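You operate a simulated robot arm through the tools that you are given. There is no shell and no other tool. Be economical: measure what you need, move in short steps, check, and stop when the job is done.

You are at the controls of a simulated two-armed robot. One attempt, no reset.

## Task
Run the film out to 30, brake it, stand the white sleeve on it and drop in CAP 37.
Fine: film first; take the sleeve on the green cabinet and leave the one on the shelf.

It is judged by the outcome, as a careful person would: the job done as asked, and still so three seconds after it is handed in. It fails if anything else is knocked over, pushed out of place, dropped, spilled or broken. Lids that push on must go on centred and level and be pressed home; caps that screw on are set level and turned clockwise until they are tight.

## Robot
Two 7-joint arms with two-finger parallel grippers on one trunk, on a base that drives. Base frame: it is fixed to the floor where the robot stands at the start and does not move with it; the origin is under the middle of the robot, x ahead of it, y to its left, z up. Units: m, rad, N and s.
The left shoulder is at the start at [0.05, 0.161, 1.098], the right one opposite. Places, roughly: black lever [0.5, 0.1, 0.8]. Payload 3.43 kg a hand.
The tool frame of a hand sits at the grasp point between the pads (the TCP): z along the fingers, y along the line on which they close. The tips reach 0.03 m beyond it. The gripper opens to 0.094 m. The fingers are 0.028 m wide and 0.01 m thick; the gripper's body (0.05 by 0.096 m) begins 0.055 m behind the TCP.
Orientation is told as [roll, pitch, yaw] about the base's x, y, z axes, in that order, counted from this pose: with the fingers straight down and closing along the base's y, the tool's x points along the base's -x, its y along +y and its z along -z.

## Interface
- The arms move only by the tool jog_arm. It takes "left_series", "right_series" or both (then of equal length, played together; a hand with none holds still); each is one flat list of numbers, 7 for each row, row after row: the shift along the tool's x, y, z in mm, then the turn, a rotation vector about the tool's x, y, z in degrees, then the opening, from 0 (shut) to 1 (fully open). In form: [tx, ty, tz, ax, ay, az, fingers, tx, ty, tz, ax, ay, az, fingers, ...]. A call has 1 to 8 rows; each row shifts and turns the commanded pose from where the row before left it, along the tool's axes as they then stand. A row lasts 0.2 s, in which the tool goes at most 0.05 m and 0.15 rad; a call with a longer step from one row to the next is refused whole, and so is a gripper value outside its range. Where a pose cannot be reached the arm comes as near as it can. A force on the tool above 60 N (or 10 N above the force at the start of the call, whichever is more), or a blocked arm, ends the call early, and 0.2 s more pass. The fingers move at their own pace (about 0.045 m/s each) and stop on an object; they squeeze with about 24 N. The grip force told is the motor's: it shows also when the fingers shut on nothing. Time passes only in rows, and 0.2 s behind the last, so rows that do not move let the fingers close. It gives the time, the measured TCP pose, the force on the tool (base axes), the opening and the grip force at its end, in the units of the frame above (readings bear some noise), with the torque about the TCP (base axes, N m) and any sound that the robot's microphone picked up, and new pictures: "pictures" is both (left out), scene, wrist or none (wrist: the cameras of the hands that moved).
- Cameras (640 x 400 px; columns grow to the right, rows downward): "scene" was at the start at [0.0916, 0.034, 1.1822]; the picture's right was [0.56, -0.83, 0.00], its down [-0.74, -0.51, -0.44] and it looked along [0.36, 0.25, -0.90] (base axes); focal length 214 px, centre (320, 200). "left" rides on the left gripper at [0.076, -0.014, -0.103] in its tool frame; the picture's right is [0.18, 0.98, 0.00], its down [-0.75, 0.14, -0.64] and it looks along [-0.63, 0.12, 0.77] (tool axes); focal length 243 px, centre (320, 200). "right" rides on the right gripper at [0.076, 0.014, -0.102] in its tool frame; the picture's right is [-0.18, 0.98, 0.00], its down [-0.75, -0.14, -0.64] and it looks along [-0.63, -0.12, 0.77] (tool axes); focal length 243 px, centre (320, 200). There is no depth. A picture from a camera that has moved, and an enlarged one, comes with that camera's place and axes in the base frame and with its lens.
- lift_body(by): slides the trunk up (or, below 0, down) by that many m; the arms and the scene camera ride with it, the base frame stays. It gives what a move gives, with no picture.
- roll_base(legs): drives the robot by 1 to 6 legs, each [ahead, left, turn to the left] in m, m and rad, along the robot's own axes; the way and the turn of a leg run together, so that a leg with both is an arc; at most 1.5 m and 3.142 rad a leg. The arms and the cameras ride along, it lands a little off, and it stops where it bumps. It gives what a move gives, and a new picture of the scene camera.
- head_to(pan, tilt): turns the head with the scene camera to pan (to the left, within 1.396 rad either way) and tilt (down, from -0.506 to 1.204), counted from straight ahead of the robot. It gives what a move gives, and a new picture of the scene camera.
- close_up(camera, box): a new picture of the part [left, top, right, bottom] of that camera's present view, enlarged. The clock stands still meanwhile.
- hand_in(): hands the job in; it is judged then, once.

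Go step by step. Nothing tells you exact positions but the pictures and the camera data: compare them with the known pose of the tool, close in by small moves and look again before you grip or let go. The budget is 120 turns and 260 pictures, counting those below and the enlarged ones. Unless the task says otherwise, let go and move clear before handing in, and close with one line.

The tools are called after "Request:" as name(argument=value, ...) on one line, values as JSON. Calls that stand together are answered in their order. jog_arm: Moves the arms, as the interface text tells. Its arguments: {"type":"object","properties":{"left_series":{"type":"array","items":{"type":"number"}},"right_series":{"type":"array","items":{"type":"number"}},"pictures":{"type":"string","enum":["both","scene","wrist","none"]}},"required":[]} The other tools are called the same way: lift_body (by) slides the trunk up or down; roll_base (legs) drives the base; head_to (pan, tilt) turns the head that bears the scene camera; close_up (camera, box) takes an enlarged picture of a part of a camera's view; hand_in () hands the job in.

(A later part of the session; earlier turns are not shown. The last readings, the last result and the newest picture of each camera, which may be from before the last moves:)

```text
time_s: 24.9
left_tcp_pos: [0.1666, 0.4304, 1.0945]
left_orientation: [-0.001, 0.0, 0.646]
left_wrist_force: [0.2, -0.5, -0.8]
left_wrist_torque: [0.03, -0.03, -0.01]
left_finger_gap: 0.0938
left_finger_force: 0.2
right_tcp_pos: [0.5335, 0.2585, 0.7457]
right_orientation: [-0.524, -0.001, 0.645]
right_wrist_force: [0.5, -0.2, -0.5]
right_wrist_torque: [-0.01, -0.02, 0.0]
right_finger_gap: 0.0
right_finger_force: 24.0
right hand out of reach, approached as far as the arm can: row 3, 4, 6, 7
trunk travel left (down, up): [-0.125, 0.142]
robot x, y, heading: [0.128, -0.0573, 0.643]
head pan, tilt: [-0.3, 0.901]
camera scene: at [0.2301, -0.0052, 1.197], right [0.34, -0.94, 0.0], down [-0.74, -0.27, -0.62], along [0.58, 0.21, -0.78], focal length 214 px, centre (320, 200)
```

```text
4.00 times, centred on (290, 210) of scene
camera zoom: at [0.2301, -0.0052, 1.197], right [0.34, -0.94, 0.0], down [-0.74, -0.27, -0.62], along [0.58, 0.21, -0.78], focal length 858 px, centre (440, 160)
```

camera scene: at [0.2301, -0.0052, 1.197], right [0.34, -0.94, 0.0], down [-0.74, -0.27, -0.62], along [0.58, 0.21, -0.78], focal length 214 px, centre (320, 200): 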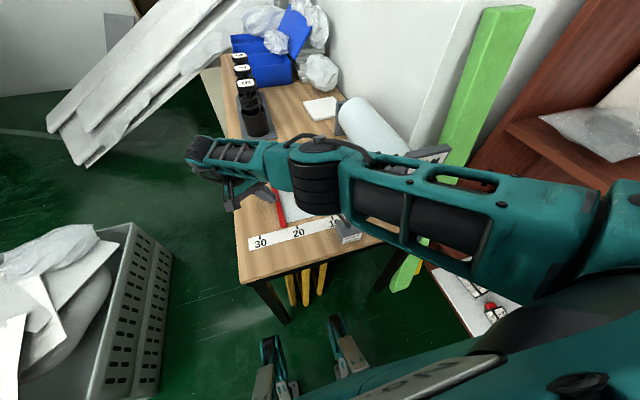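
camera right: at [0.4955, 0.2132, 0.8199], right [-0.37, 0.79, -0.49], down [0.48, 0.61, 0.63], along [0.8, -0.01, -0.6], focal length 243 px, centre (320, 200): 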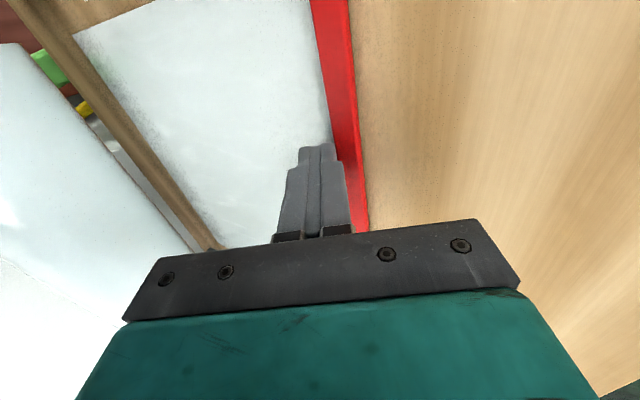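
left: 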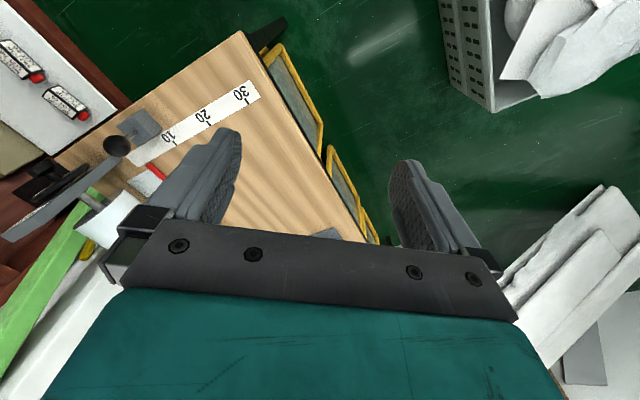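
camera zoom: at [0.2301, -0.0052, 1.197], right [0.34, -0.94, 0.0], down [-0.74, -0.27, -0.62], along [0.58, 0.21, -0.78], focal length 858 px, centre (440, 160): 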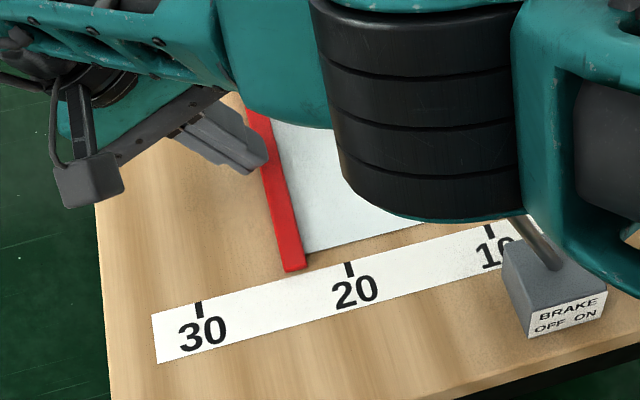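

The tilted arm ran out of reach with the bar at about 24. I lift clear, straighten the hand to vertical, and will then grip the bar from above for the last 6 cm.

Request:
jog_arm(right_series=[0, -15, -26, 0, 0, 0, 0, 0, -15, -26, 0, 0, 0, 0, 0, -15, -26, 0, 0, 0, 0, 0, -15, -26, 0, 0, 0, 0.5, 0, -10, 0, -7.5, 0, 0, 0.5, 0, -10, 0, -7.5, 0, 0, 0.5, 0, -10, 0, -7.5, 0, 0, 0.5, 0, -10, 0, -7.5, 0, 0, 0.5])

```text
time_s: 26.7
left_tcp_pos: [0.1659, 0.4298, 1.0956]
left_orientation: [0.0, 0.0, 0.646]
left_wrist_force: [0.1, 0.2, -0.8]
left_wrist_torque: [-0.05, 0.01, 0.0]
left_finger_gap: 0.0941
left_finger_force: 0.1
right_tcp_pos: [0.5571, 0.23, 0.8769]
right_orientation: [0.004, 0.002, 0.647]
right_wrist_force: [0.0, -0.2, 0.5]
right_wrist_torque: [-0.01, 0.03, -0.02]
right_finger_gap: 0.047
right_finger_force: 0.0
trunk travel left (down, up): [-0.125, 0.142]
robot x, y, heading: [0.1273, -0.0542, 0.646]
head pan, tilt: [-0.3, 0.901]
camera scene: at [0.2304, -0.0055, 1.197], right [0.34, -0.94, 0.0], down [-0.74, -0.27, -0.62], along [0.58, 0.21, -0.78], focal length 214 px, centre (320, 200)
camera right: at [0.4867, 0.1967, 0.981], right [-0.45, 0.9, 0.0], down [0.69, 0.34, 0.64], along [0.57, 0.29, -0.77], focal length 243 px, centre (320, 200)
```

scene: 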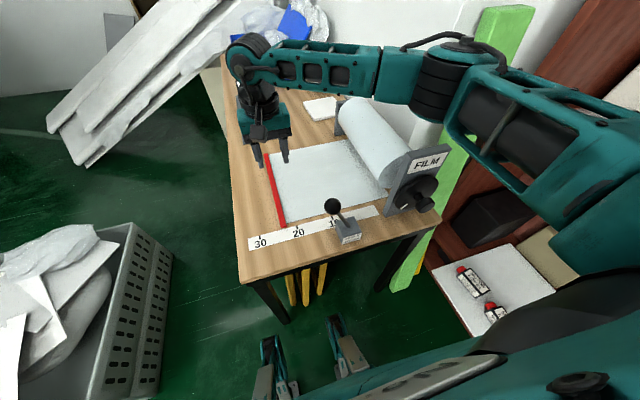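
right: 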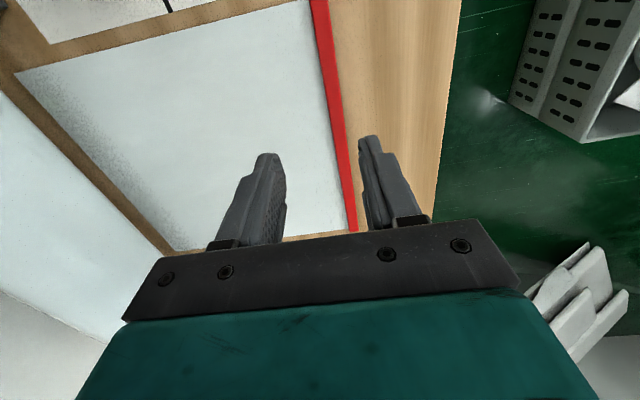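

The bar is at about 23.6; I centre the hand over it (+15 mm) and go down.

Request:
jog_arm(right_series=[0, 8, 30, 0, 0, 0, 0.5, 0, 8, 35, 0, 0, 0, 0.5, 0, 0, 35, 0, 0, 0, 0.5, 0, 0, 25, 0, 0, 0, 0.5, 0, 0, 10, 0, 0, 0, 0.5], pictures="wrist")

```text
time_s: 27.9
left_tcp_pos: [0.1651, 0.4295, 1.0958]
left_orientation: [0.001, -0.001, 0.648]
left_wrist_force: [-0.2, 0.5, -0.1]
left_wrist_torque: [0.01, -0.01, 0.01]
left_finger_gap: 0.0938
left_finger_force: 0.1
right_tcp_pos: [0.5466, 0.2441, 0.7425]
right_orientation: [0.0, 0.001, 0.646]
right_wrist_force: [0.7, 0.3, -0.9]
right_wrist_torque: [-0.03, 0.01, -0.01]
right_finger_gap: 0.047
right_finger_force: 0.0
trunk travel left (down, up): [-0.125, 0.142]
robot x, y, heading: [0.1258, -0.0568, 0.639]
head pan, tilt: [-0.3, 0.901]
camera right: at [0.477, 0.2105, 0.8451], right [-0.45, 0.9, 0.0], down [0.69, 0.34, 0.64], along [0.57, 0.29, -0.77], focal length 243 px, centre (320, 200)
```

right: 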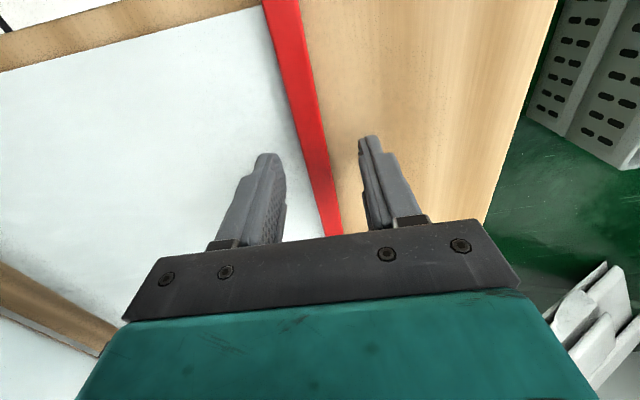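

Bar between the fingers. I lower 8 mm more and close.

Request:
jog_arm(right_series=[0, 0, 4, 0, 0, 0, 0.5, 0, 0, 4, 0, 0, 0, 0.5, 0, 0, 0, 0, 0, 0, 0.25, 0, 0, 0, 0, 0, 0, 0, 0, 0, 0, 0, 0, 0, 0, 0, 0, 0, 0, 0, 0, 0], pictures="wrist")

```text
time_s: 29.3
left_tcp_pos: [0.1667, 0.4297, 1.0953]
left_orientation: [0.0, -0.001, 0.647]
left_wrist_force: [0.6, 0.2, -0.3]
left_wrist_torque: [0.0, 0.02, 0.0]
left_finger_gap: 0.0939
left_finger_force: 0.0
right_tcp_pos: [0.5474, 0.2438, 0.7349]
right_orientation: [0.002, 0.0, 0.648]
right_wrist_force: [0.9, -0.4, -0.7]
right_wrist_torque: [0.02, -0.03, 0.55]
right_finger_gap: 0.0151
right_finger_force: 45.4
trunk travel left (down, up): [-0.125, 0.142]
robot x, y, heading: [0.1261, -0.0537, 0.644]
head pan, tilt: [-0.3, 0.901]
camera right: at [0.4771, 0.2101, 0.8375], right [-0.45, 0.89, 0.0], down [0.69, 0.34, 0.64], along [0.57, 0.29, -0.77], focal length 243 px, centre (320, 200)
```

right: 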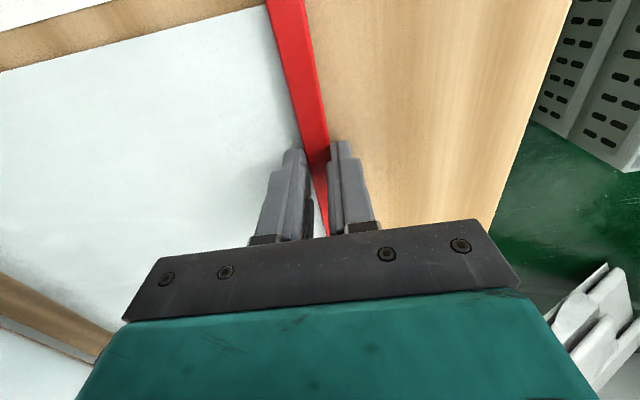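

Gripped. I pull 58 mm toward the 30 mark and check.

Request:
jog_arm(right_series=[0, 15, 0, 0, 0, 0, 0, 0, 15, 0, 0, 0, 0, 0, 0, 13, 0, 0, 0, 0, 0, 0, 10, 0, 0, 0, 0, 0, 0, 5, 0, 0, 0, 0, 0])

Request:
close_up(camera="scene", box=[225, 190, 325, 270])

```text
time_s: 30.5
left_tcp_pos: [0.1666, 0.4287, 1.0954]
left_orientation: [0.002, -0.002, 0.647]
left_wrist_force: [0.8, 0.9, -0.7]
left_wrist_torque: [-0.01, -0.03, 0.0]
left_finger_gap: 0.0941
left_finger_force: 0.0
right_tcp_pos: [0.5116, 0.2899, 0.7345]
right_orientation: [-0.001, 0.002, 0.647]
right_wrist_force: [-2.1, -2.3, -4.4]
right_wrist_torque: [0.17, -0.3, 0.62]
right_finger_gap: 0.0152
right_finger_force: 44.9
trunk travel left (down, up): [-0.125, 0.142]
robot x, y, heading: [0.1257, -0.0532, 0.643]
head pan, tilt: [-0.3, 0.901]
camera scene: at [0.2302, -0.0052, 1.197], right [0.34, -0.94, 0.0], down [-0.74, -0.27, -0.62], along [0.58, 0.21, -0.78], focal length 214 px, centre (320, 200)
camera right: at [0.4418, 0.2561, 0.8376], right [-0.45, 0.9, 0.0], down [0.69, 0.34, 0.64], along [0.57, 0.29, -0.77], focal length 243 px, centre (320, 200)
```

scene: 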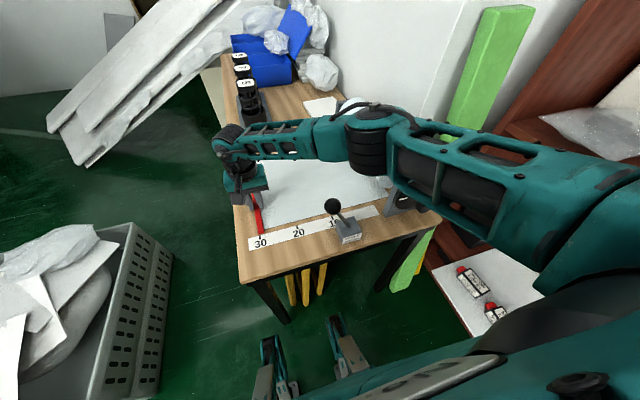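
right: 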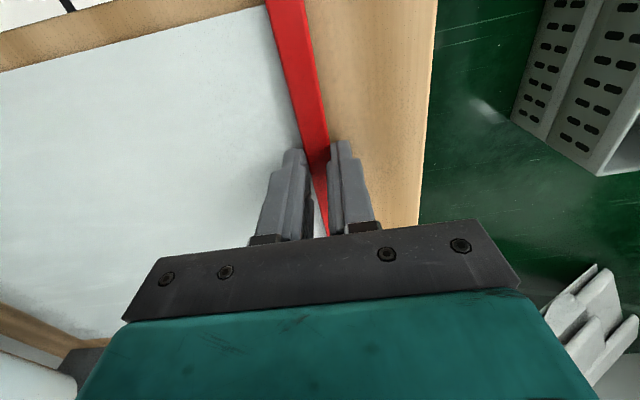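

```text
5.00 times, centred on (275, 230) of scene
camera zoom: at [0.2302, -0.0052, 1.197], right [0.34, -0.94, 0.0], down [-0.74, -0.27, -0.62], along [0.58, 0.21, -0.78], focal length 1072 px, centre (545, 50)
```

zoom: 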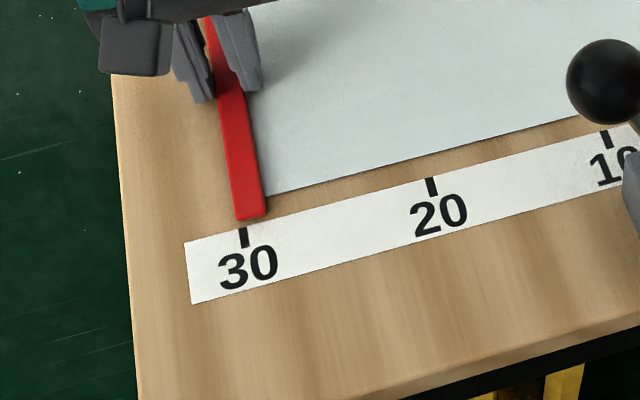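

About 5–6 mm short of the tick; I pull that much more.

Request:
jog_arm(right_series=[0, 3, 0, 0, 0, 0, 0, 0, 3, 0, 0, 0, 0, 0, 0, 0, 0, 0, 0, 0, 0], pictures="none")

Request:
close_up(camera="scene", box=[225, 190, 325, 270])

Request:
close_up(camera="left", box=[0, 0, 320, 230])

```text
time_s: 31.3
left_tcp_pos: [0.1653, 0.4299, 1.0949]
left_orientation: [-0.001, 0.0, 0.646]
left_wrist_force: [0.4, 0.2, -0.5]
left_wrist_torque: [-0.03, -0.01, 0.0]
left_finger_gap: 0.0939
left_finger_force: 0.0
right_tcp_pos: [0.5075, 0.2945, 0.7336]
right_orientation: [0.0, 0.001, 0.648]
right_wrist_force: [-3.5, -2.5, -4.8]
right_wrist_torque: [-0.08, 0.17, 0.68]
right_finger_gap: 0.015
right_finger_force: 45.0
trunk travel left (down, up): [-0.125, 0.142]
robot x, y, heading: [0.1294, -0.0557, 0.648]
head pan, tilt: [-0.3, 0.901]
```

```text
5.00 times, centred on (275, 230) of scene
camera zoom: at [0.2302, -0.0052, 1.197], right [0.34, -0.94, 0.0], down [-0.74, -0.27, -0.62], along [0.58, 0.21, -0.78], focal length 1072 px, centre (545, 50)
```

zoom: 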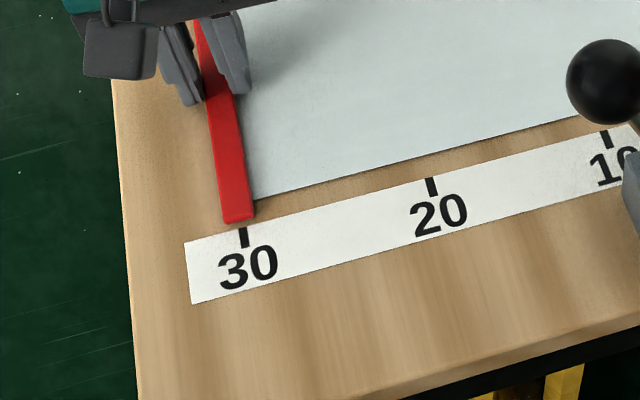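

```text
1.74 times, centred on (160, 115) of left
camera zoom: at [0.1135, 0.3715, 1.1964], right [-0.74, 0.67, 0.0], down [0.52, 0.57, 0.64], along [0.43, 0.47, -0.77], focal length 422 px, centre (598, 348)
```

zoom: 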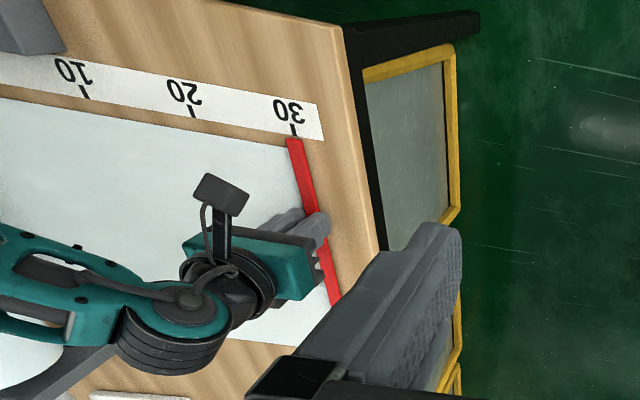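

The bar lines up with 30 in both views. I let go carefully and lift the right hand clear.

Request:
jog_arm(right_series=[0, 0, 0, 0, 0, 0, 0.3, 0, 0, 0, 0, 0, 0, 0.5, 0, 0, 0, 0, 0, 0, 0.5, 0, 0, -25, 0, 0, 0, 0.5, 0, 0, -45, 0, 0, 0, 0.5, 0, 0, -45, 0, 0, 0, 0.5, 0, 0, -45, 0, 0, 0, 0.0, 0, 0, -45, 0, 0, 0, 0.0], pictures="scene")

Request:
close_up(camera="scene", box=[225, 180, 385, 280])

```text
time_s: 33.1
left_tcp_pos: [0.1657, 0.4287, 1.0955]
left_orientation: [0.001, 0.0, 0.648]
left_wrist_force: [-0.1, 0.1, 1.0]
left_wrist_torque: [-0.04, -0.03, -0.01]
left_finger_gap: 0.0937
left_finger_force: 0.1
right_tcp_pos: [0.5081, 0.294, 0.94]
right_orientation: [0.0, -0.001, 0.645]
right_wrist_force: [0.4, 0.3, -0.3]
right_wrist_torque: [-0.02, 0.03, 0.01]
right_finger_gap: 0.0002
right_finger_force: 4.6
trunk travel left (down, up): [-0.125, 0.142]
robot x, y, heading: [0.1304, -0.0528, 0.646]
head pan, tilt: [-0.3, 0.901]
camera scene: at [0.23, -0.0054, 1.197], right [0.34, -0.94, 0.0], down [-0.74, -0.27, -0.62], along [0.58, 0.21, -0.78], focal length 214 px, centre (320, 200)
```

scene: 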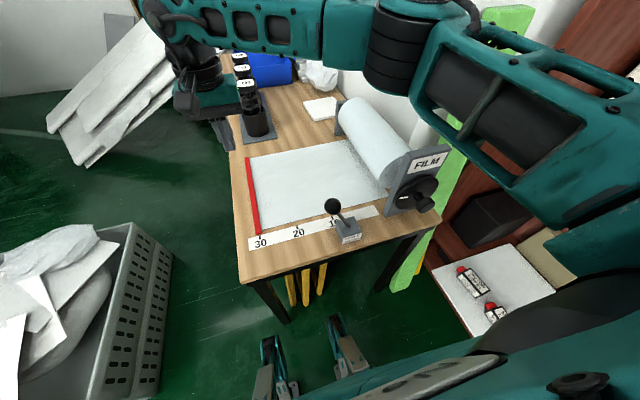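

```text
4.00 times, centred on (305, 230) of scene
camera zoom: at [0.23, -0.0054, 1.197], right [0.34, -0.94, 0.0], down [-0.74, -0.27, -0.62], along [0.58, 0.21, -0.78], focal length 858 px, centre (380, 80)
```

zoom: 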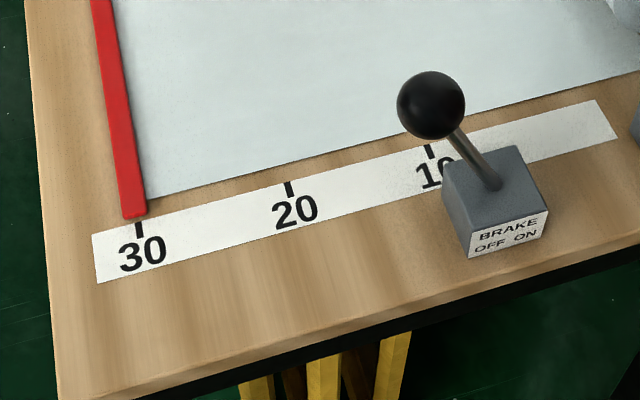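

Film stays at 30 and the lever leans to OFF. I move the closed right fingers beside the ball on its OFF side.

Request:
jog_arm(right_series=[31.6, -23, 0, 0, 0, 0, 0, 31.6, -23, 0, 0, 0, 0, 0, 31.6, -23, 0, 0, 0, 0, 0, 31.6, -23, 0, 0, 0, 0, 0, 31.6, -23, 0, 0, 0, 0, 0, 0, 0, 42, 0, 0, 0, 0, 0, 0, 40, 0, 0, 0, 0])

Request:
close_up(camera="scene", box=[265, 140, 425, 260])

```text
time_s: 34.7
left_tcp_pos: [0.1668, 0.4299, 1.0949]
left_orientation: [0.001, 0.0, 0.646]
left_wrist_force: [-0.7, -0.1, 0.2]
left_wrist_torque: [-0.01, 0.01, 0.0]
left_finger_gap: 0.0941
left_finger_force: 0.2
right_tcp_pos: [0.4519, 0.1075, 0.8568]
right_orientation: [0.0, -0.001, 0.645]
right_wrist_force: [0.5, -0.6, 0.3]
right_wrist_torque: [-0.01, -0.03, 0.02]
right_finger_gap: 0.0001
right_finger_force: 23.8
trunk travel left (down, up): [-0.125, 0.142]
robot x, y, heading: [0.1248, -0.0526, 0.644]
head pan, tilt: [-0.3, 0.901]
camera scene: at [0.2303, -0.0052, 1.1971], right [0.34, -0.94, 0.0], down [-0.74, -0.27, -0.62], along [0.58, 0.21, -0.78], focal length 214 px, centre (320, 200)
camera right: at [0.3811, 0.0733, 0.9599], right [-0.44, 0.9, 0.0], down [0.69, 0.34, 0.64], along [0.58, 0.29, -0.77], focal length 243 px, centre (320, 200)
```

scene: 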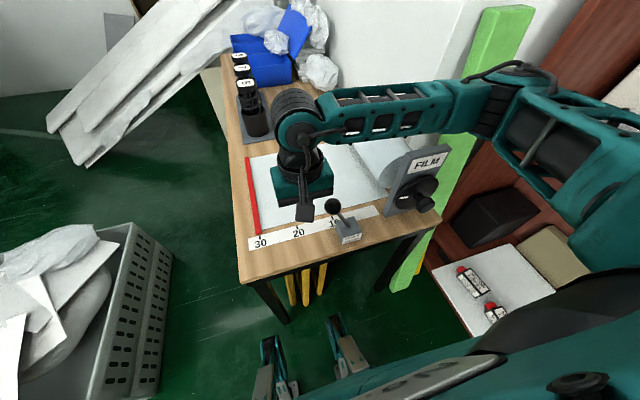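
right: 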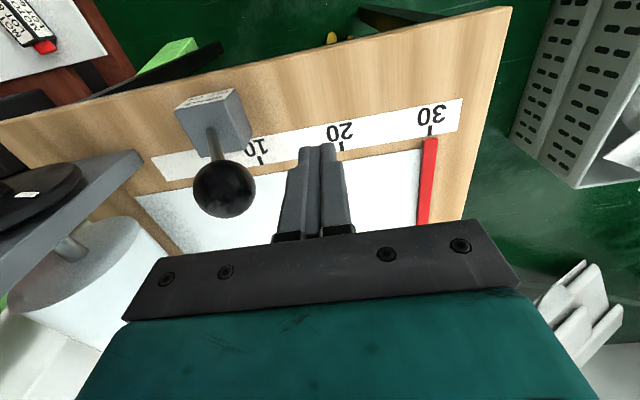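

```text
3.33 times, centred on (345, 200) of scene
camera zoom: at [0.2303, -0.0052, 1.1971], right [0.34, -0.94, 0.0], down [-0.74, -0.27, -0.62], along [0.58, 0.21, -0.78], focal length 715 px, centre (237, 200)
```

zoom: 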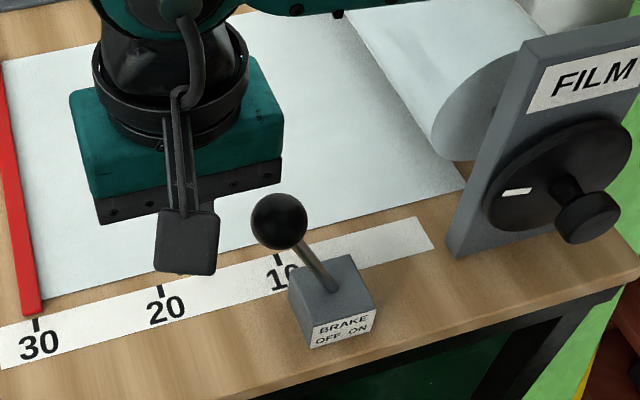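

Fingers are beside the ball. I push it toward ON.

Request:
jog_arm(right_series=[0, -15, 0, 0, 0, 0, 0, 0, -15, 0, 0, 0, 0, 0, 0, -15, 0, 0, 0, 0, 0, 0, -15, 0, 0, 0, 0, 0, 0, -15, 0, 0, 0, 0, 0, 0, -12, 0, 0, 0, 0, 0])

Request:
close_up(camera="scene", box=[265, 140, 425, 260])

```text
time_s: 36.1
left_tcp_pos: [0.1662, 0.4296, 1.0957]
left_orientation: [0.0, -0.002, 0.645]
left_wrist_force: [-0.2, -0.1, 0.0]
left_wrist_torque: [0.01, -0.02, -0.01]
left_finger_gap: 0.0941
left_finger_force: 0.0
right_tcp_pos: [0.5051, 0.0368, 0.8566]
right_orientation: [-0.005, 0.004, 0.646]
right_wrist_force: [-0.6, 0.1, 0.9]
right_wrist_torque: [0.01, 0.01, 0.03]
right_finger_gap: 0.0
right_finger_force: 23.7
trunk travel left (down, up): [-0.125, 0.142]
robot x, y, heading: [0.1279, -0.0532, 0.642]
head pan, tilt: [-0.3, 0.901]
camera scene: at [0.2297, -0.0054, 1.1968], right [0.34, -0.94, 0.0], down [-0.74, -0.27, -0.62], along [0.58, 0.21, -0.78], focal length 214 px, centre (320, 200)
camera right: at [0.4339, 0.0037, 0.9595], right [-0.44, 0.9, 0.0], down [0.69, 0.34, 0.64], along [0.57, 0.28, -0.77], focal length 243 px, centre (320, 200)
```

scene: 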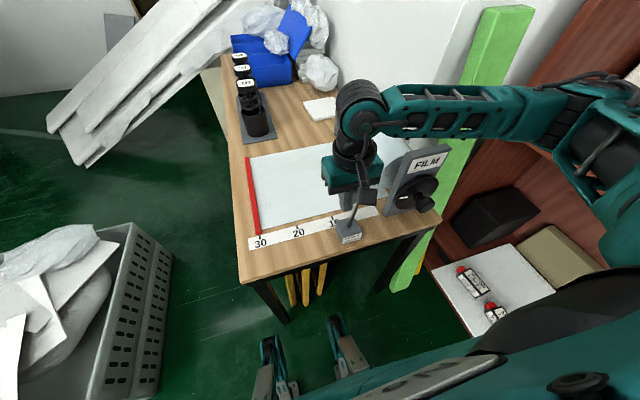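
right: 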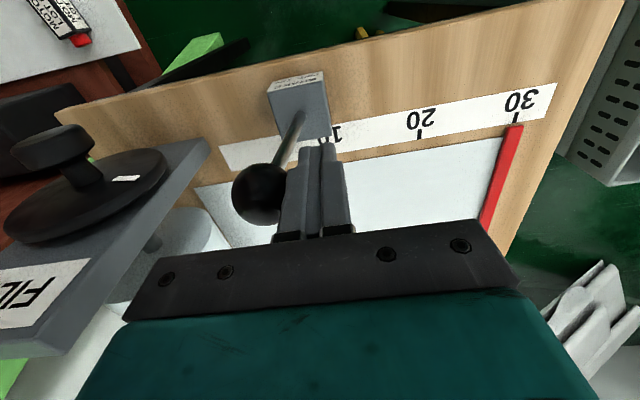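

```text
3.33 times, centred on (345, 200) of scene
camera zoom: at [0.2297, -0.0054, 1.1968], right [0.34, -0.94, 0.0], down [-0.74, -0.27, -0.62], along [0.58, 0.21, -0.78], focal length 715 px, centre (237, 200)
```

zoom: 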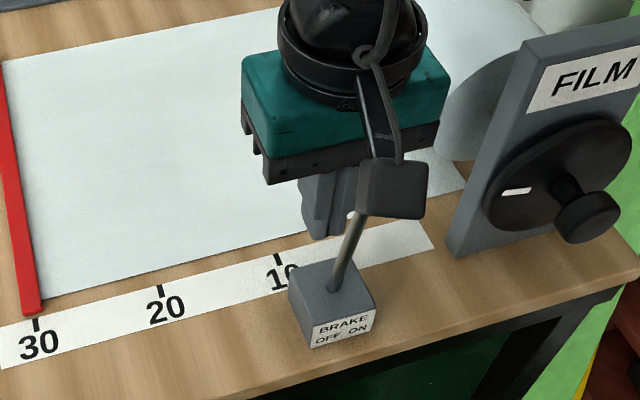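

Request:
jog_arm(right_series=[0, -5, 0, 0, 0, 0, 0, 0, -5, 0, 0, 0, 0, 0, 0, -5, 0, 0, 0, 0, 0], pictures="wrist")

```text
time_s: 36.9
left_tcp_pos: [0.1657, 0.4308, 1.0948]
left_orientation: [-0.001, -0.001, 0.647]
left_wrist_force: [0.0, 0.3, 0.1]
left_wrist_torque: [0.03, 0.0, -0.01]
left_finger_gap: 0.094
left_finger_force: 0.1
right_tcp_pos: [0.5144, 0.026, 0.8569]
right_orientation: [-0.001, 0.001, 0.65]
right_wrist_force: [-0.1, -0.5, 0.7]
right_wrist_torque: [0.0, 0.01, -0.03]
right_finger_gap: 0.0001
right_finger_force: 24.4
trunk travel left (down, up): [-0.125, 0.142]
robot x, y, heading: [0.1247, -0.0536, 0.642]
head pan, tilt: [-0.3, 0.901]
camera right: at [0.4432, -0.0074, 0.9606], right [-0.45, 0.9, 0.0], down [0.69, 0.34, 0.64], along [0.57, 0.29, -0.77], focal length 243 px, centre (320, 200)
```

right: 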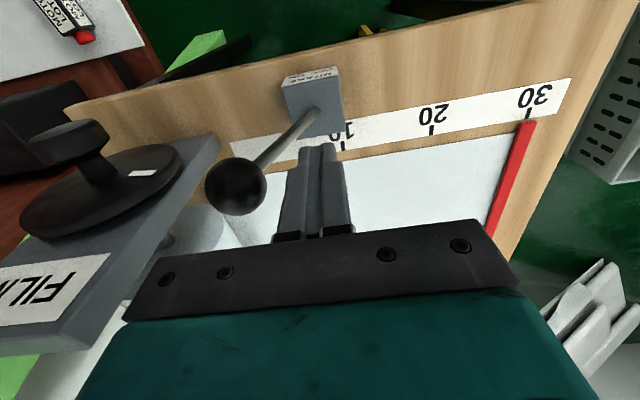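

The lever has snapped over to ON. I lift the right hand clear and check lever and film.

Request:
jog_arm(right_series=[0, 10, -20, 0, 0, 0, 0, 0, 0, -45, 0, 0, 0, 0.5, 0, 0, -45, 0, 0, 0, 1, 0, 0, -45, 0, 0, 0, 1, 20, 20, -40, 0, 0, 0, 1, 20, 40, -20, 0, 0, 0, 1, 20, 40, 0, 0, 0, 0, 1, 10, 40, 0, 0, 0, 0, 1], pictures="scene")

Request:
close_up(camera="scene", box=[225, 140, 425, 265])

```text
time_s: 38.7
left_tcp_pos: [0.1652, 0.4309, 1.093]
left_orientation: [-0.001, 0.0, 0.647]
left_wrist_force: [-0.6, -0.2, 0.2]
left_wrist_torque: [-0.01, 0.02, -0.01]
left_finger_gap: 0.0944
left_finger_force: 0.0
right_tcp_pos: [0.3658, 0.1046, 1.0732]
right_orientation: [-0.003, 0.0, 0.645]
right_wrist_force: [-0.5, 0.1, -0.4]
right_wrist_torque: [-0.01, 0.01, -0.01]
right_finger_gap: 0.0941
right_finger_force: 0.1
trunk travel left (down, up): [-0.125, 0.142]
robot x, y, heading: [0.1271, -0.0542, 0.644]
head pan, tilt: [-0.3, 0.901]
camera scene: at [0.2298, -0.0048, 1.197], right [0.34, -0.94, 0.0], down [-0.74, -0.27, -0.62], along [0.58, 0.21, -0.78], focal length 214 px, centre (320, 200)
```

scene: 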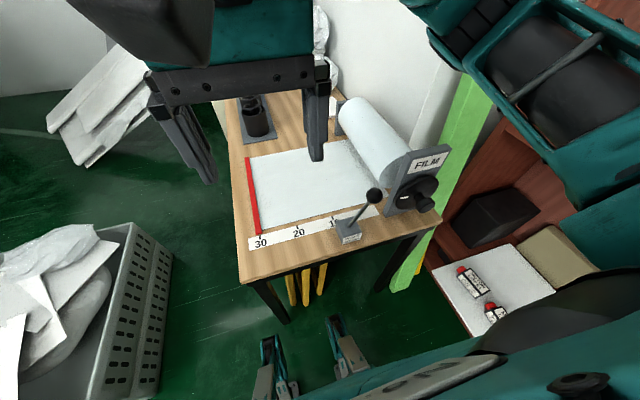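

```text
3.20 times, centred on (325, 202) of scene
camera zoom: at [0.2298, -0.0048, 1.197], right [0.34, -0.94, 0.0], down [-0.74, -0.27, -0.62], along [0.58, 0.21, -0.78], focal length 686 px, centre (304, 192)
```

zoom: 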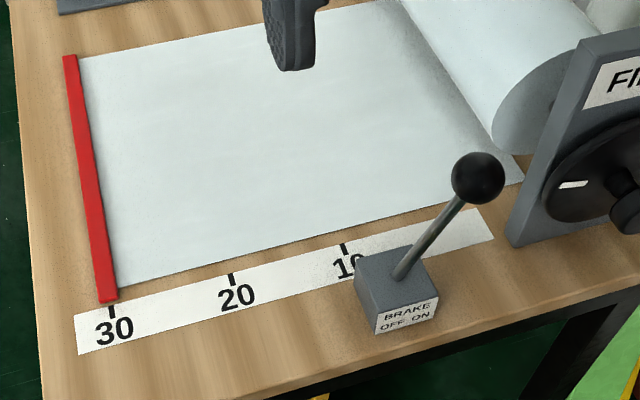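

Film at 30 and braked. Now I look for the green cabinet with the sleeve.

Request:
head_to(pan=1.39, tilt=0.35)

Request:
head_to(pan=-1.39, tilt=0.35)

```text
time_s: 40.4
left_tcp_pos: [0.1667, 0.4292, 1.0953]
left_orientation: [0.0, -0.001, 0.649]
left_wrist_force: [-0.2, 0.0, 0.3]
left_wrist_torque: [0.03, 0.03, 0.01]
left_finger_gap: 0.094
left_finger_force: 0.1
right_tcp_pos: [0.3678, 0.1041, 1.0725]
right_orientation: [0.0, 0.0, 0.646]
right_wrist_force: [1.2, -0.5, 0.5]
right_wrist_torque: [0.03, -0.01, 0.0]
right_finger_gap: 0.094
right_finger_force: 0.0
trunk travel left (down, up): [-0.125, 0.142]
robot x, y, heading: [0.1252, -0.0545, 0.643]
head pan, tilt: [1.389, 0.351]
camera scene: at [0.1175, 0.0525, 1.2445], right [0.89, 0.45, 0.0], down [0.15, -0.31, -0.94], along [-0.42, 0.84, -0.34], focal length 214 px, centre (320, 200)
```

scene: 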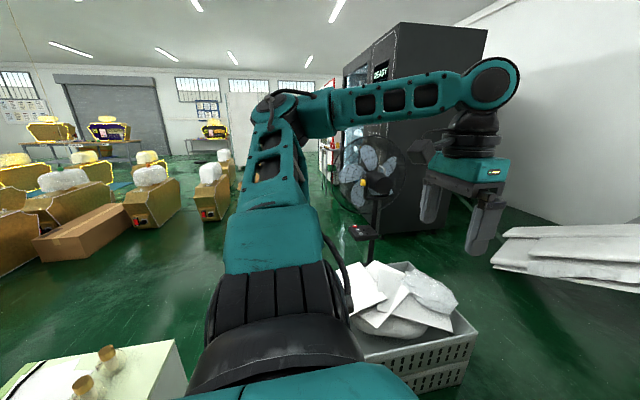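

```text
time_s: 42.8
left_tcp_pos: [0.1663, 0.4297, 1.0964]
left_orientation: [0.0, 0.001, 0.647]
left_wrist_force: [-0.3, 0.4, -0.2]
left_wrist_torque: [0.04, -0.01, 0.0]
left_finger_gap: 0.094
left_finger_force: 0.0
right_tcp_pos: [0.3663, 0.1044, 1.0731]
right_orientation: [0.002, 0.001, 0.644]
right_wrist_force: [-0.6, -0.1, -0.4]
right_wrist_torque: [0.01, 0.03, 0.0]
right_finger_gap: 0.094
right_finger_force: 0.0
trunk travel left (down, up): [-0.125, 0.142]
robot x, y, heading: [0.1272, -0.0521, 0.647]
head pan, tilt: [-1.389, 0.351]
camera scene: at [0.2278, -0.0938, 1.2446], right [-0.68, -0.74, 0.0], down [-0.25, 0.23, -0.94], along [0.69, -0.64, -0.34], focal length 214 px, centre (320, 200)
```

scene: 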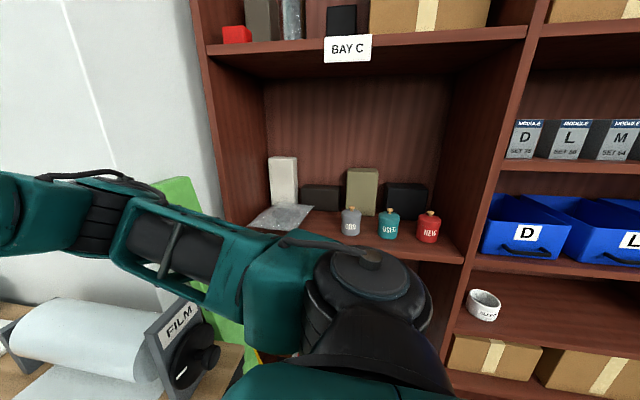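

The shelf's white sleeve (left alone) is a short ring in the next bay. A pale cabinet stands behind me to the left; I back off a little and turn left to see it.

Request:
roll_base(legs=[[-0.1, 0, 0], [0, 0, 0.6]])

Request:
head_to(pan=1.39, tilt=0.5)

```text
time_s: 45.6
left_tcp_pos: [-0.1937, 0.3073, 1.0956]
left_orientation: [-0.001, 0.0, 1.245]
left_wrist_force: [-0.5, 0.0, -0.9]
left_wrist_torque: [-0.02, 0.02, -0.02]
left_finger_gap: 0.094
left_finger_force: 0.0
right_tcp_pos: [0.156, 0.1509, 1.0729]
right_orientation: [-0.002, 0.001, 1.246]
right_wrist_force: [-0.3, 1.0, -0.3]
right_wrist_torque: [0.04, -0.01, 0.01]
right_finger_gap: 0.0941
right_finger_force: 0.1
trunk travel left (down, up): [-0.125, 0.142]
robot x, y, heading: [0.0457, -0.1158, 1.245]
head pan, tilt: [-1.389, 0.351]
camera scene: at [0.1527, -0.0902, 1.2446], right [-0.14, -0.99, 0.0], down [-0.34, 0.05, -0.94], along [0.93, -0.13, -0.34], focal length 214 px, centre (320, 200)
```

scene: 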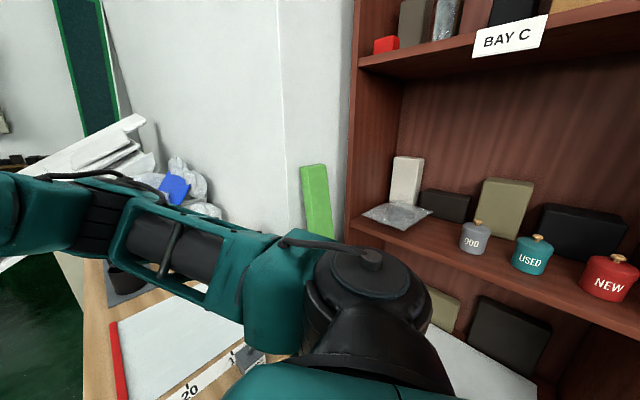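

```text
time_s: 48.1
left_tcp_pos: [-0.193, 0.3072, 1.0949]
left_orientation: [-0.001, 0.0, 1.246]
left_wrist_force: [-1.2, 0.3, 0.7]
left_wrist_torque: [-0.02, 0.03, -0.01]
left_finger_gap: 0.094
left_finger_force: 0.1
right_tcp_pos: [0.1554, 0.152, 1.0737]
right_orientation: [0.0, 0.0, 1.247]
right_wrist_force: [0.5, 0.3, -0.7]
right_wrist_torque: [0.0, -0.03, 0.02]
right_finger_gap: 0.094
right_finger_force: 0.0
trunk travel left (down, up): [-0.125, 0.142]
robot x, y, heading: [0.0479, -0.1138, 1.246]
head pan, tilt: [1.389, 0.499]
camera scene: at [-0.0189, -0.0326, 1.2309], right [0.49, 0.87, 0.0], down [0.42, -0.23, -0.88], along [-0.77, 0.43, -0.48], focal length 214 px, centre (320, 200)
```

scene: 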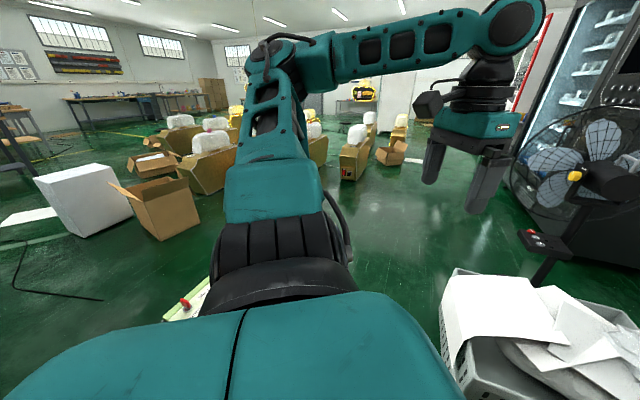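

Request:
roll_base(legs=[[0, 0, 1.2]])

Request:
head_to(pan=0.6, tilt=0.8)

```text
time_s: 51.5
left_tcp_pos: [-0.4316, -0.1841, 1.0952]
left_orientation: [0.0, 0.0, 2.44]
left_wrist_force: [-0.4, -0.4, 1.0]
left_wrist_torque: [0.04, 0.02, -0.01]
left_finger_gap: 0.0941
left_finger_force: 0.2
right_tcp_pos: [-0.1598, 0.0848, 1.0729]
right_orientation: [0.0, -0.001, 2.441]
right_wrist_force: [0.1, 0.3, -0.3]
right_wrist_torque: [-0.03, 0.0, -0.03]
right_finger_gap: 0.0938
right_finger_force: 0.0
trunk travel left (down, up): [-0.125, 0.142]
robot x, y, heading: [0.0463, -0.1137, 2.442]
head pan, tilt: [1.389, 0.499]
camera scene: at [-0.053, -0.1468, 1.2309], right [-0.63, 0.77, 0.0], down [0.37, 0.3, -0.88], along [-0.68, -0.56, -0.48], focal length 214 px, centre (320, 200)
```

scene: 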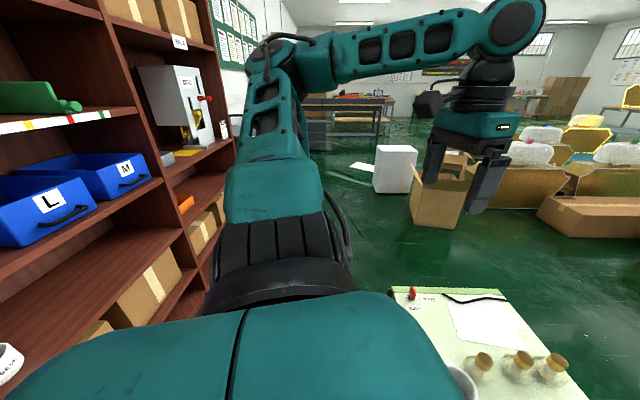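

```text
time_s: 52.6
left_tcp_pos: [-0.4324, -0.1837, 1.0956]
left_orientation: [0.0, -0.001, 2.44]
left_wrist_force: [-0.2, 0.2, 0.0]
left_wrist_torque: [0.03, -0.01, 0.0]
left_finger_gap: 0.0938
left_finger_force: 0.2
right_tcp_pos: [-0.1593, 0.0847, 1.0731]
right_orientation: [0.0, 0.0, 2.44]
right_wrist_force: [0.1, -0.8, -0.6]
right_wrist_torque: [0.03, 0.01, 0.05]
right_finger_gap: 0.094
right_finger_force: 0.1
trunk travel left (down, up): [-0.125, 0.142]
robot x, y, heading: [0.044, -0.1164, 2.438]
head pan, tilt: [0.6, 0.799]
camera scene: at [-0.063, -0.0809, 1.205], right [0.1, 0.99, 0.0], down [0.71, -0.07, -0.7], along [-0.69, 0.07, -0.72], focal length 214 px, centre (320, 200)
```

scene: 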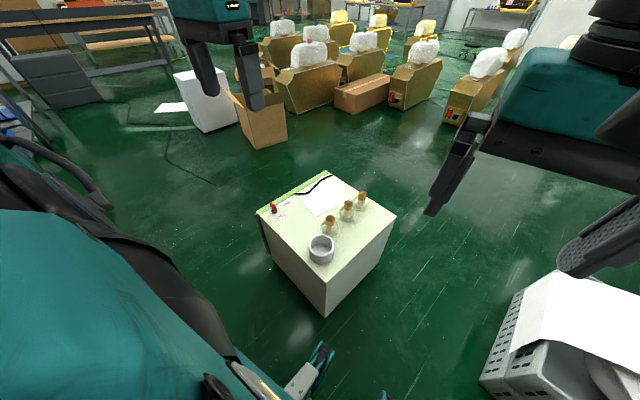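

The green cabinet is ahead, with the white sleeve on it plus three corked flasks. I zoom in.

Request:
close_up(camera="scene", box=[250, 165, 400, 325])

Request:
close_up(camera="scene", box=[295, 180, 375, 270])

```text
2.50 times, centred on (325, 245) of scene
camera zoom: at [-0.063, -0.0809, 1.205], right [0.1, 0.99, 0.0], down [0.71, -0.07, -0.7], along [-0.69, 0.07, -0.72], focal length 536 px, centre (308, 88)
```

zoom: 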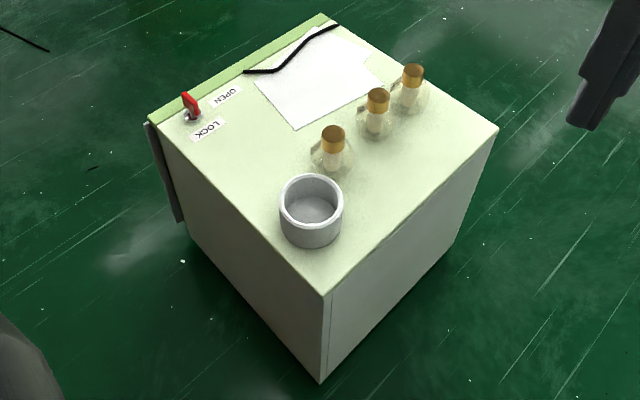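

```text
4.44 times, centred on (335, 225) of scene
camera zoom: at [-0.063, -0.0809, 1.205], right [0.1, 0.99, 0.0], down [0.71, -0.07, -0.7], along [-0.69, 0.07, -0.72], focal length 953 px, centre (253, 89)
```

zoom: 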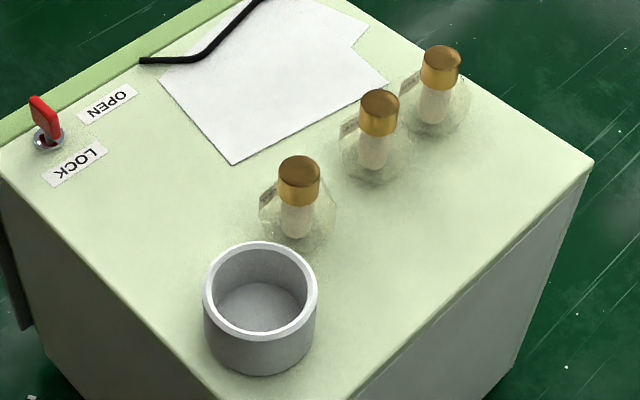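

Request:
close_up(camera="scene", box=[315, 185, 345, 240])

Request:
close_up(camera="scene", box=[335, 180, 375, 225])

Request:
head_to(pan=1.39, tilt=0.4)

```text
7.27 times, centred on (330, 212) of scene
camera zoom: at [-0.063, -0.0809, 1.205], right [0.1, 0.99, 0.0], down [0.71, -0.07, -0.7], along [-0.69, 0.07, -0.72], focal length 1560 px, centre (247, 109)
```

zoom: 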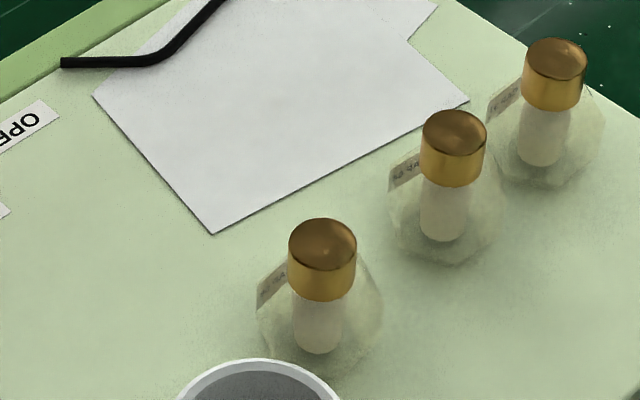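

```text
8.89 times, centred on (355, 202) of scene
camera zoom: at [-0.063, -0.0809, 1.205], right [0.1, 0.99, 0.0], down [0.71, -0.07, -0.7], along [-0.69, 0.07, -0.72], focal length 1906 px, centre (9, 178)
```

zoom: 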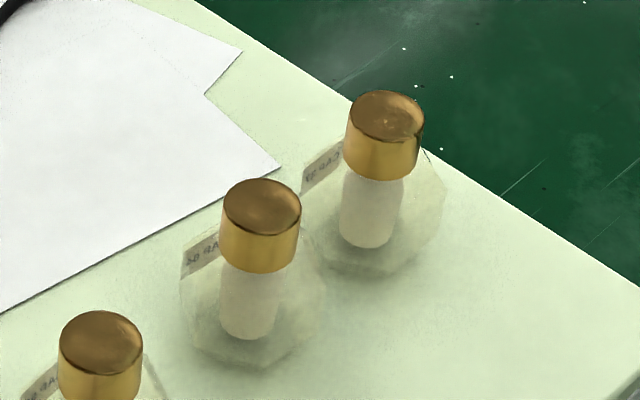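

```text
time_s: 53.7
left_tcp_pos: [-0.4329, -0.1823, 1.0959]
left_orientation: [0.0, -0.002, 2.44]
left_wrist_force: [-0.1, 0.8, -0.2]
left_wrist_torque: [0.0, -0.03, 0.02]
left_finger_gap: 0.094
left_finger_force: 0.1
right_tcp_pos: [-0.1594, 0.0853, 1.0738]
right_orientation: [0.001, 0.001, 2.44]
right_wrist_force: [-0.7, -0.5, 0.2]
right_wrist_torque: [0.03, -0.02, 0.03]
right_finger_gap: 0.094
right_finger_force: 0.1
trunk travel left (down, up): [-0.125, 0.142]
robot x, y, heading: [0.047, -0.1137, 2.442]
head pan, tilt: [1.389, 0.4]
camera scene: at [-0.0543, -0.1477, 1.24], right [-0.63, 0.77, 0.0], down [0.3, 0.25, -0.92], along [-0.71, -0.58, -0.39], focal length 214 px, centre (320, 200)
```

scene: 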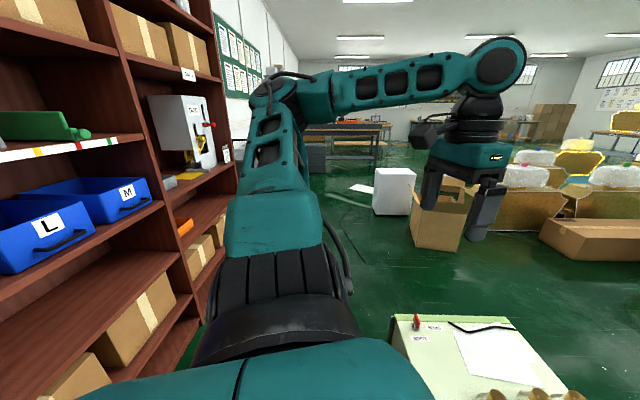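

The three items are gold-capped capsules in clear bags with tags reading "CAP …", facing away from me. I take wrist pictures to triangulate and read.

Request:
head_to(pan=0.6, tilt=0.8)

Request:
jog_arm(left_series=[0, 0, 0, 0, 0, 0, 1], right_series=[0, 0, 0, 0, 0, 0, 1], pictures="wrist")

```text
time_s: 54.9
left_tcp_pos: [-0.4329, -0.1834, 1.0937]
left_orientation: [0.0, -0.001, 2.44]
left_wrist_force: [-0.6, 0.5, 0.0]
left_wrist_torque: [0.01, 0.01, 0.02]
left_finger_gap: 0.094
left_finger_force: 0.0
right_tcp_pos: [-0.16, 0.0848, 1.0726]
right_orientation: [0.0, 0.0, 2.439]
right_wrist_force: [0.0, 0.0, 0.7]
right_wrist_torque: [0.01, 0.0, -0.01]
right_finger_gap: 0.0941
right_finger_force: 0.1
trunk travel left (down, up): [-0.125, 0.142]
robot x, y, heading: [0.044, -0.1148, 2.439]
head pan, tilt: [0.6, 0.799]
camera scene: at [-0.063, -0.0809, 1.205], right [0.1, 0.99, 0.0], down [0.71, -0.07, -0.7], along [-0.69, 0.07, -0.72], focal length 214 px, centre (320, 200)
```

scene: 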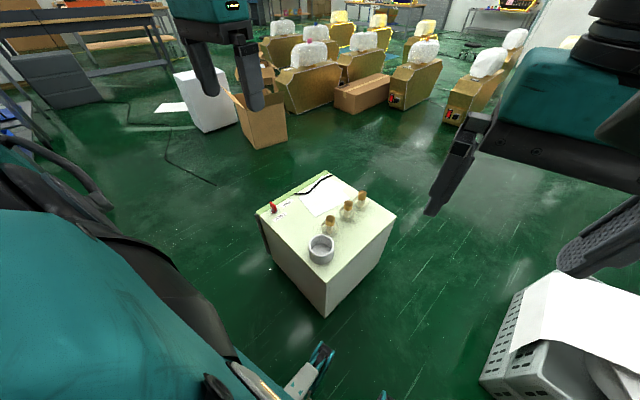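

```text
time_s: 55.3
left_tcp_pos: [-0.433, -0.1832, 1.0953]
left_orientation: [0.001, -0.001, 2.438]
left_wrist_force: [0.3, 0.4, -0.1]
left_wrist_torque: [0.01, 0.02, 0.02]
left_finger_gap: 0.094
left_finger_force: 0.1
right_tcp_pos: [-0.159, 0.0845, 1.0725]
right_orientation: [0.0, 0.0, 2.439]
right_wrist_force: [-0.2, 0.0, 0.3]
right_wrist_torque: [-0.01, 0.01, 0.0]
right_finger_gap: 0.0941
right_finger_force: 0.1
trunk travel left (down, up): [-0.125, 0.142]
robot x, y, heading: [0.0437, -0.1112, 2.44]
head pan, tilt: [0.6, 0.799]
camera right: at [-0.1114, 0.0258, 1.1763], right [-0.77, -0.63, 0.0], down [-0.48, 0.59, 0.64], along [-0.41, 0.5, -0.77], focal length 243 px, centre (320, 200)
camera left: at [-0.3651, -0.2219, 1.1964], right [-0.49, -0.87, 0.0], down [-0.67, 0.38, 0.64], along [-0.56, 0.32, -0.77], focal length 243 px, centre (320, 200)
```

right: 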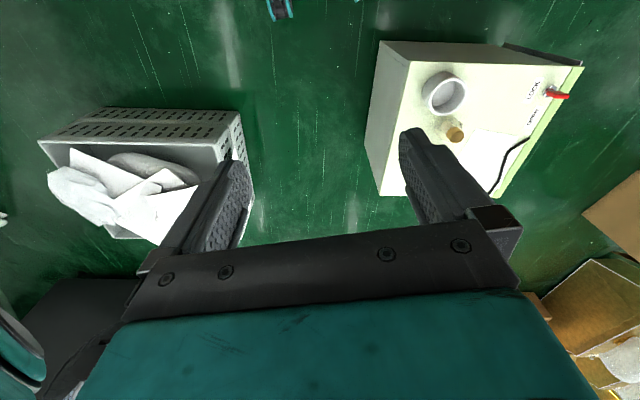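
left: 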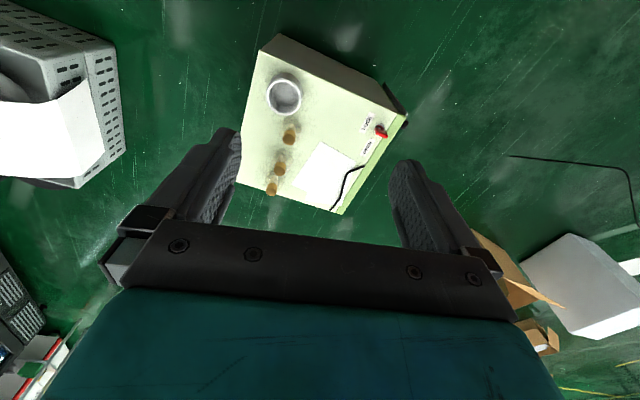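

Request:
close_up(camera="left", box=[260, 65, 320, 205])

Request:
close_up(camera="left", box=[262, 120, 302, 150])

Request:
close_up(camera="left", box=[258, 155, 298, 200])

```text
2.86 times, centred on (290, 135) of left
camera zoom: at [-0.3651, -0.2219, 1.1964], right [-0.49, -0.87, 0.0], down [-0.67, 0.38, 0.64], along [-0.56, 0.32, -0.77], focal length 693 px, centre (406, 386)
```

zoom: 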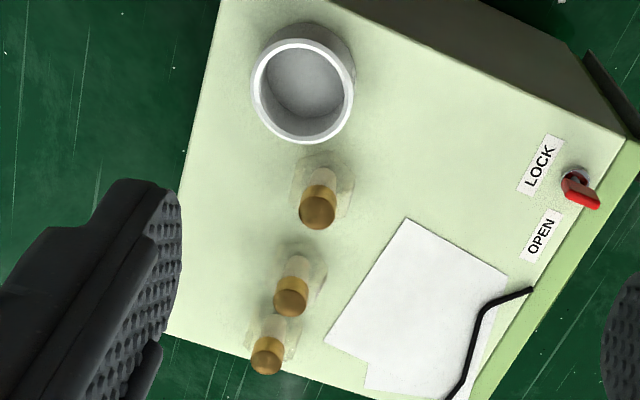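

```text
13.33 times, centred on (282, 135) of left
camera zoom: at [-0.3651, -0.2219, 1.1964], right [-0.49, -0.87, 0.0], down [-0.67, 0.38, 0.64], along [-0.56, 0.32, -0.77], focal length 3235 px, centre (827, 1067)
```

zoom: 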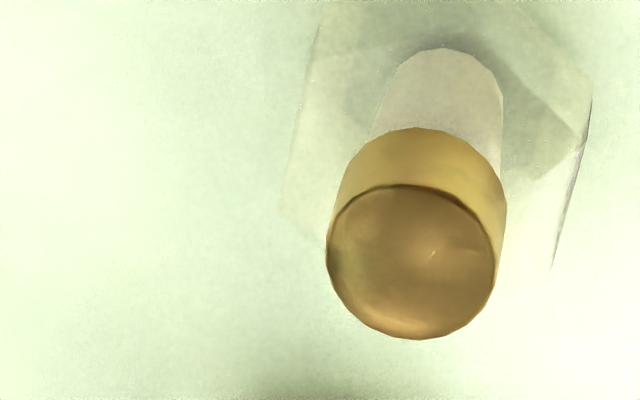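

```text
8.89 times, centred on (278, 178) of left
camera zoom: at [-0.3651, -0.2219, 1.1964], right [-0.49, -0.87, 0.0], down [-0.67, 0.38, 0.64], along [-0.56, 0.32, -0.77], focal length 2157 px, centre (693, 400)
```

zoom: 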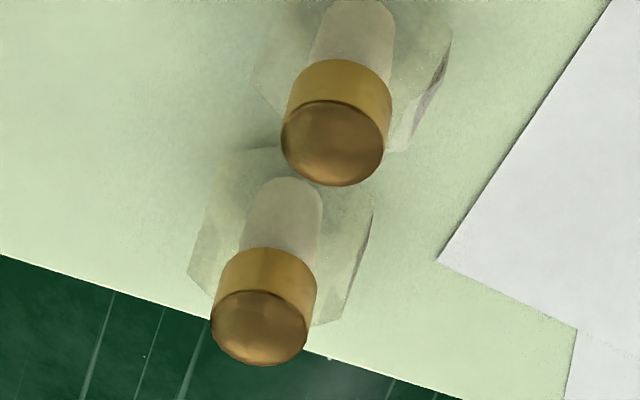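

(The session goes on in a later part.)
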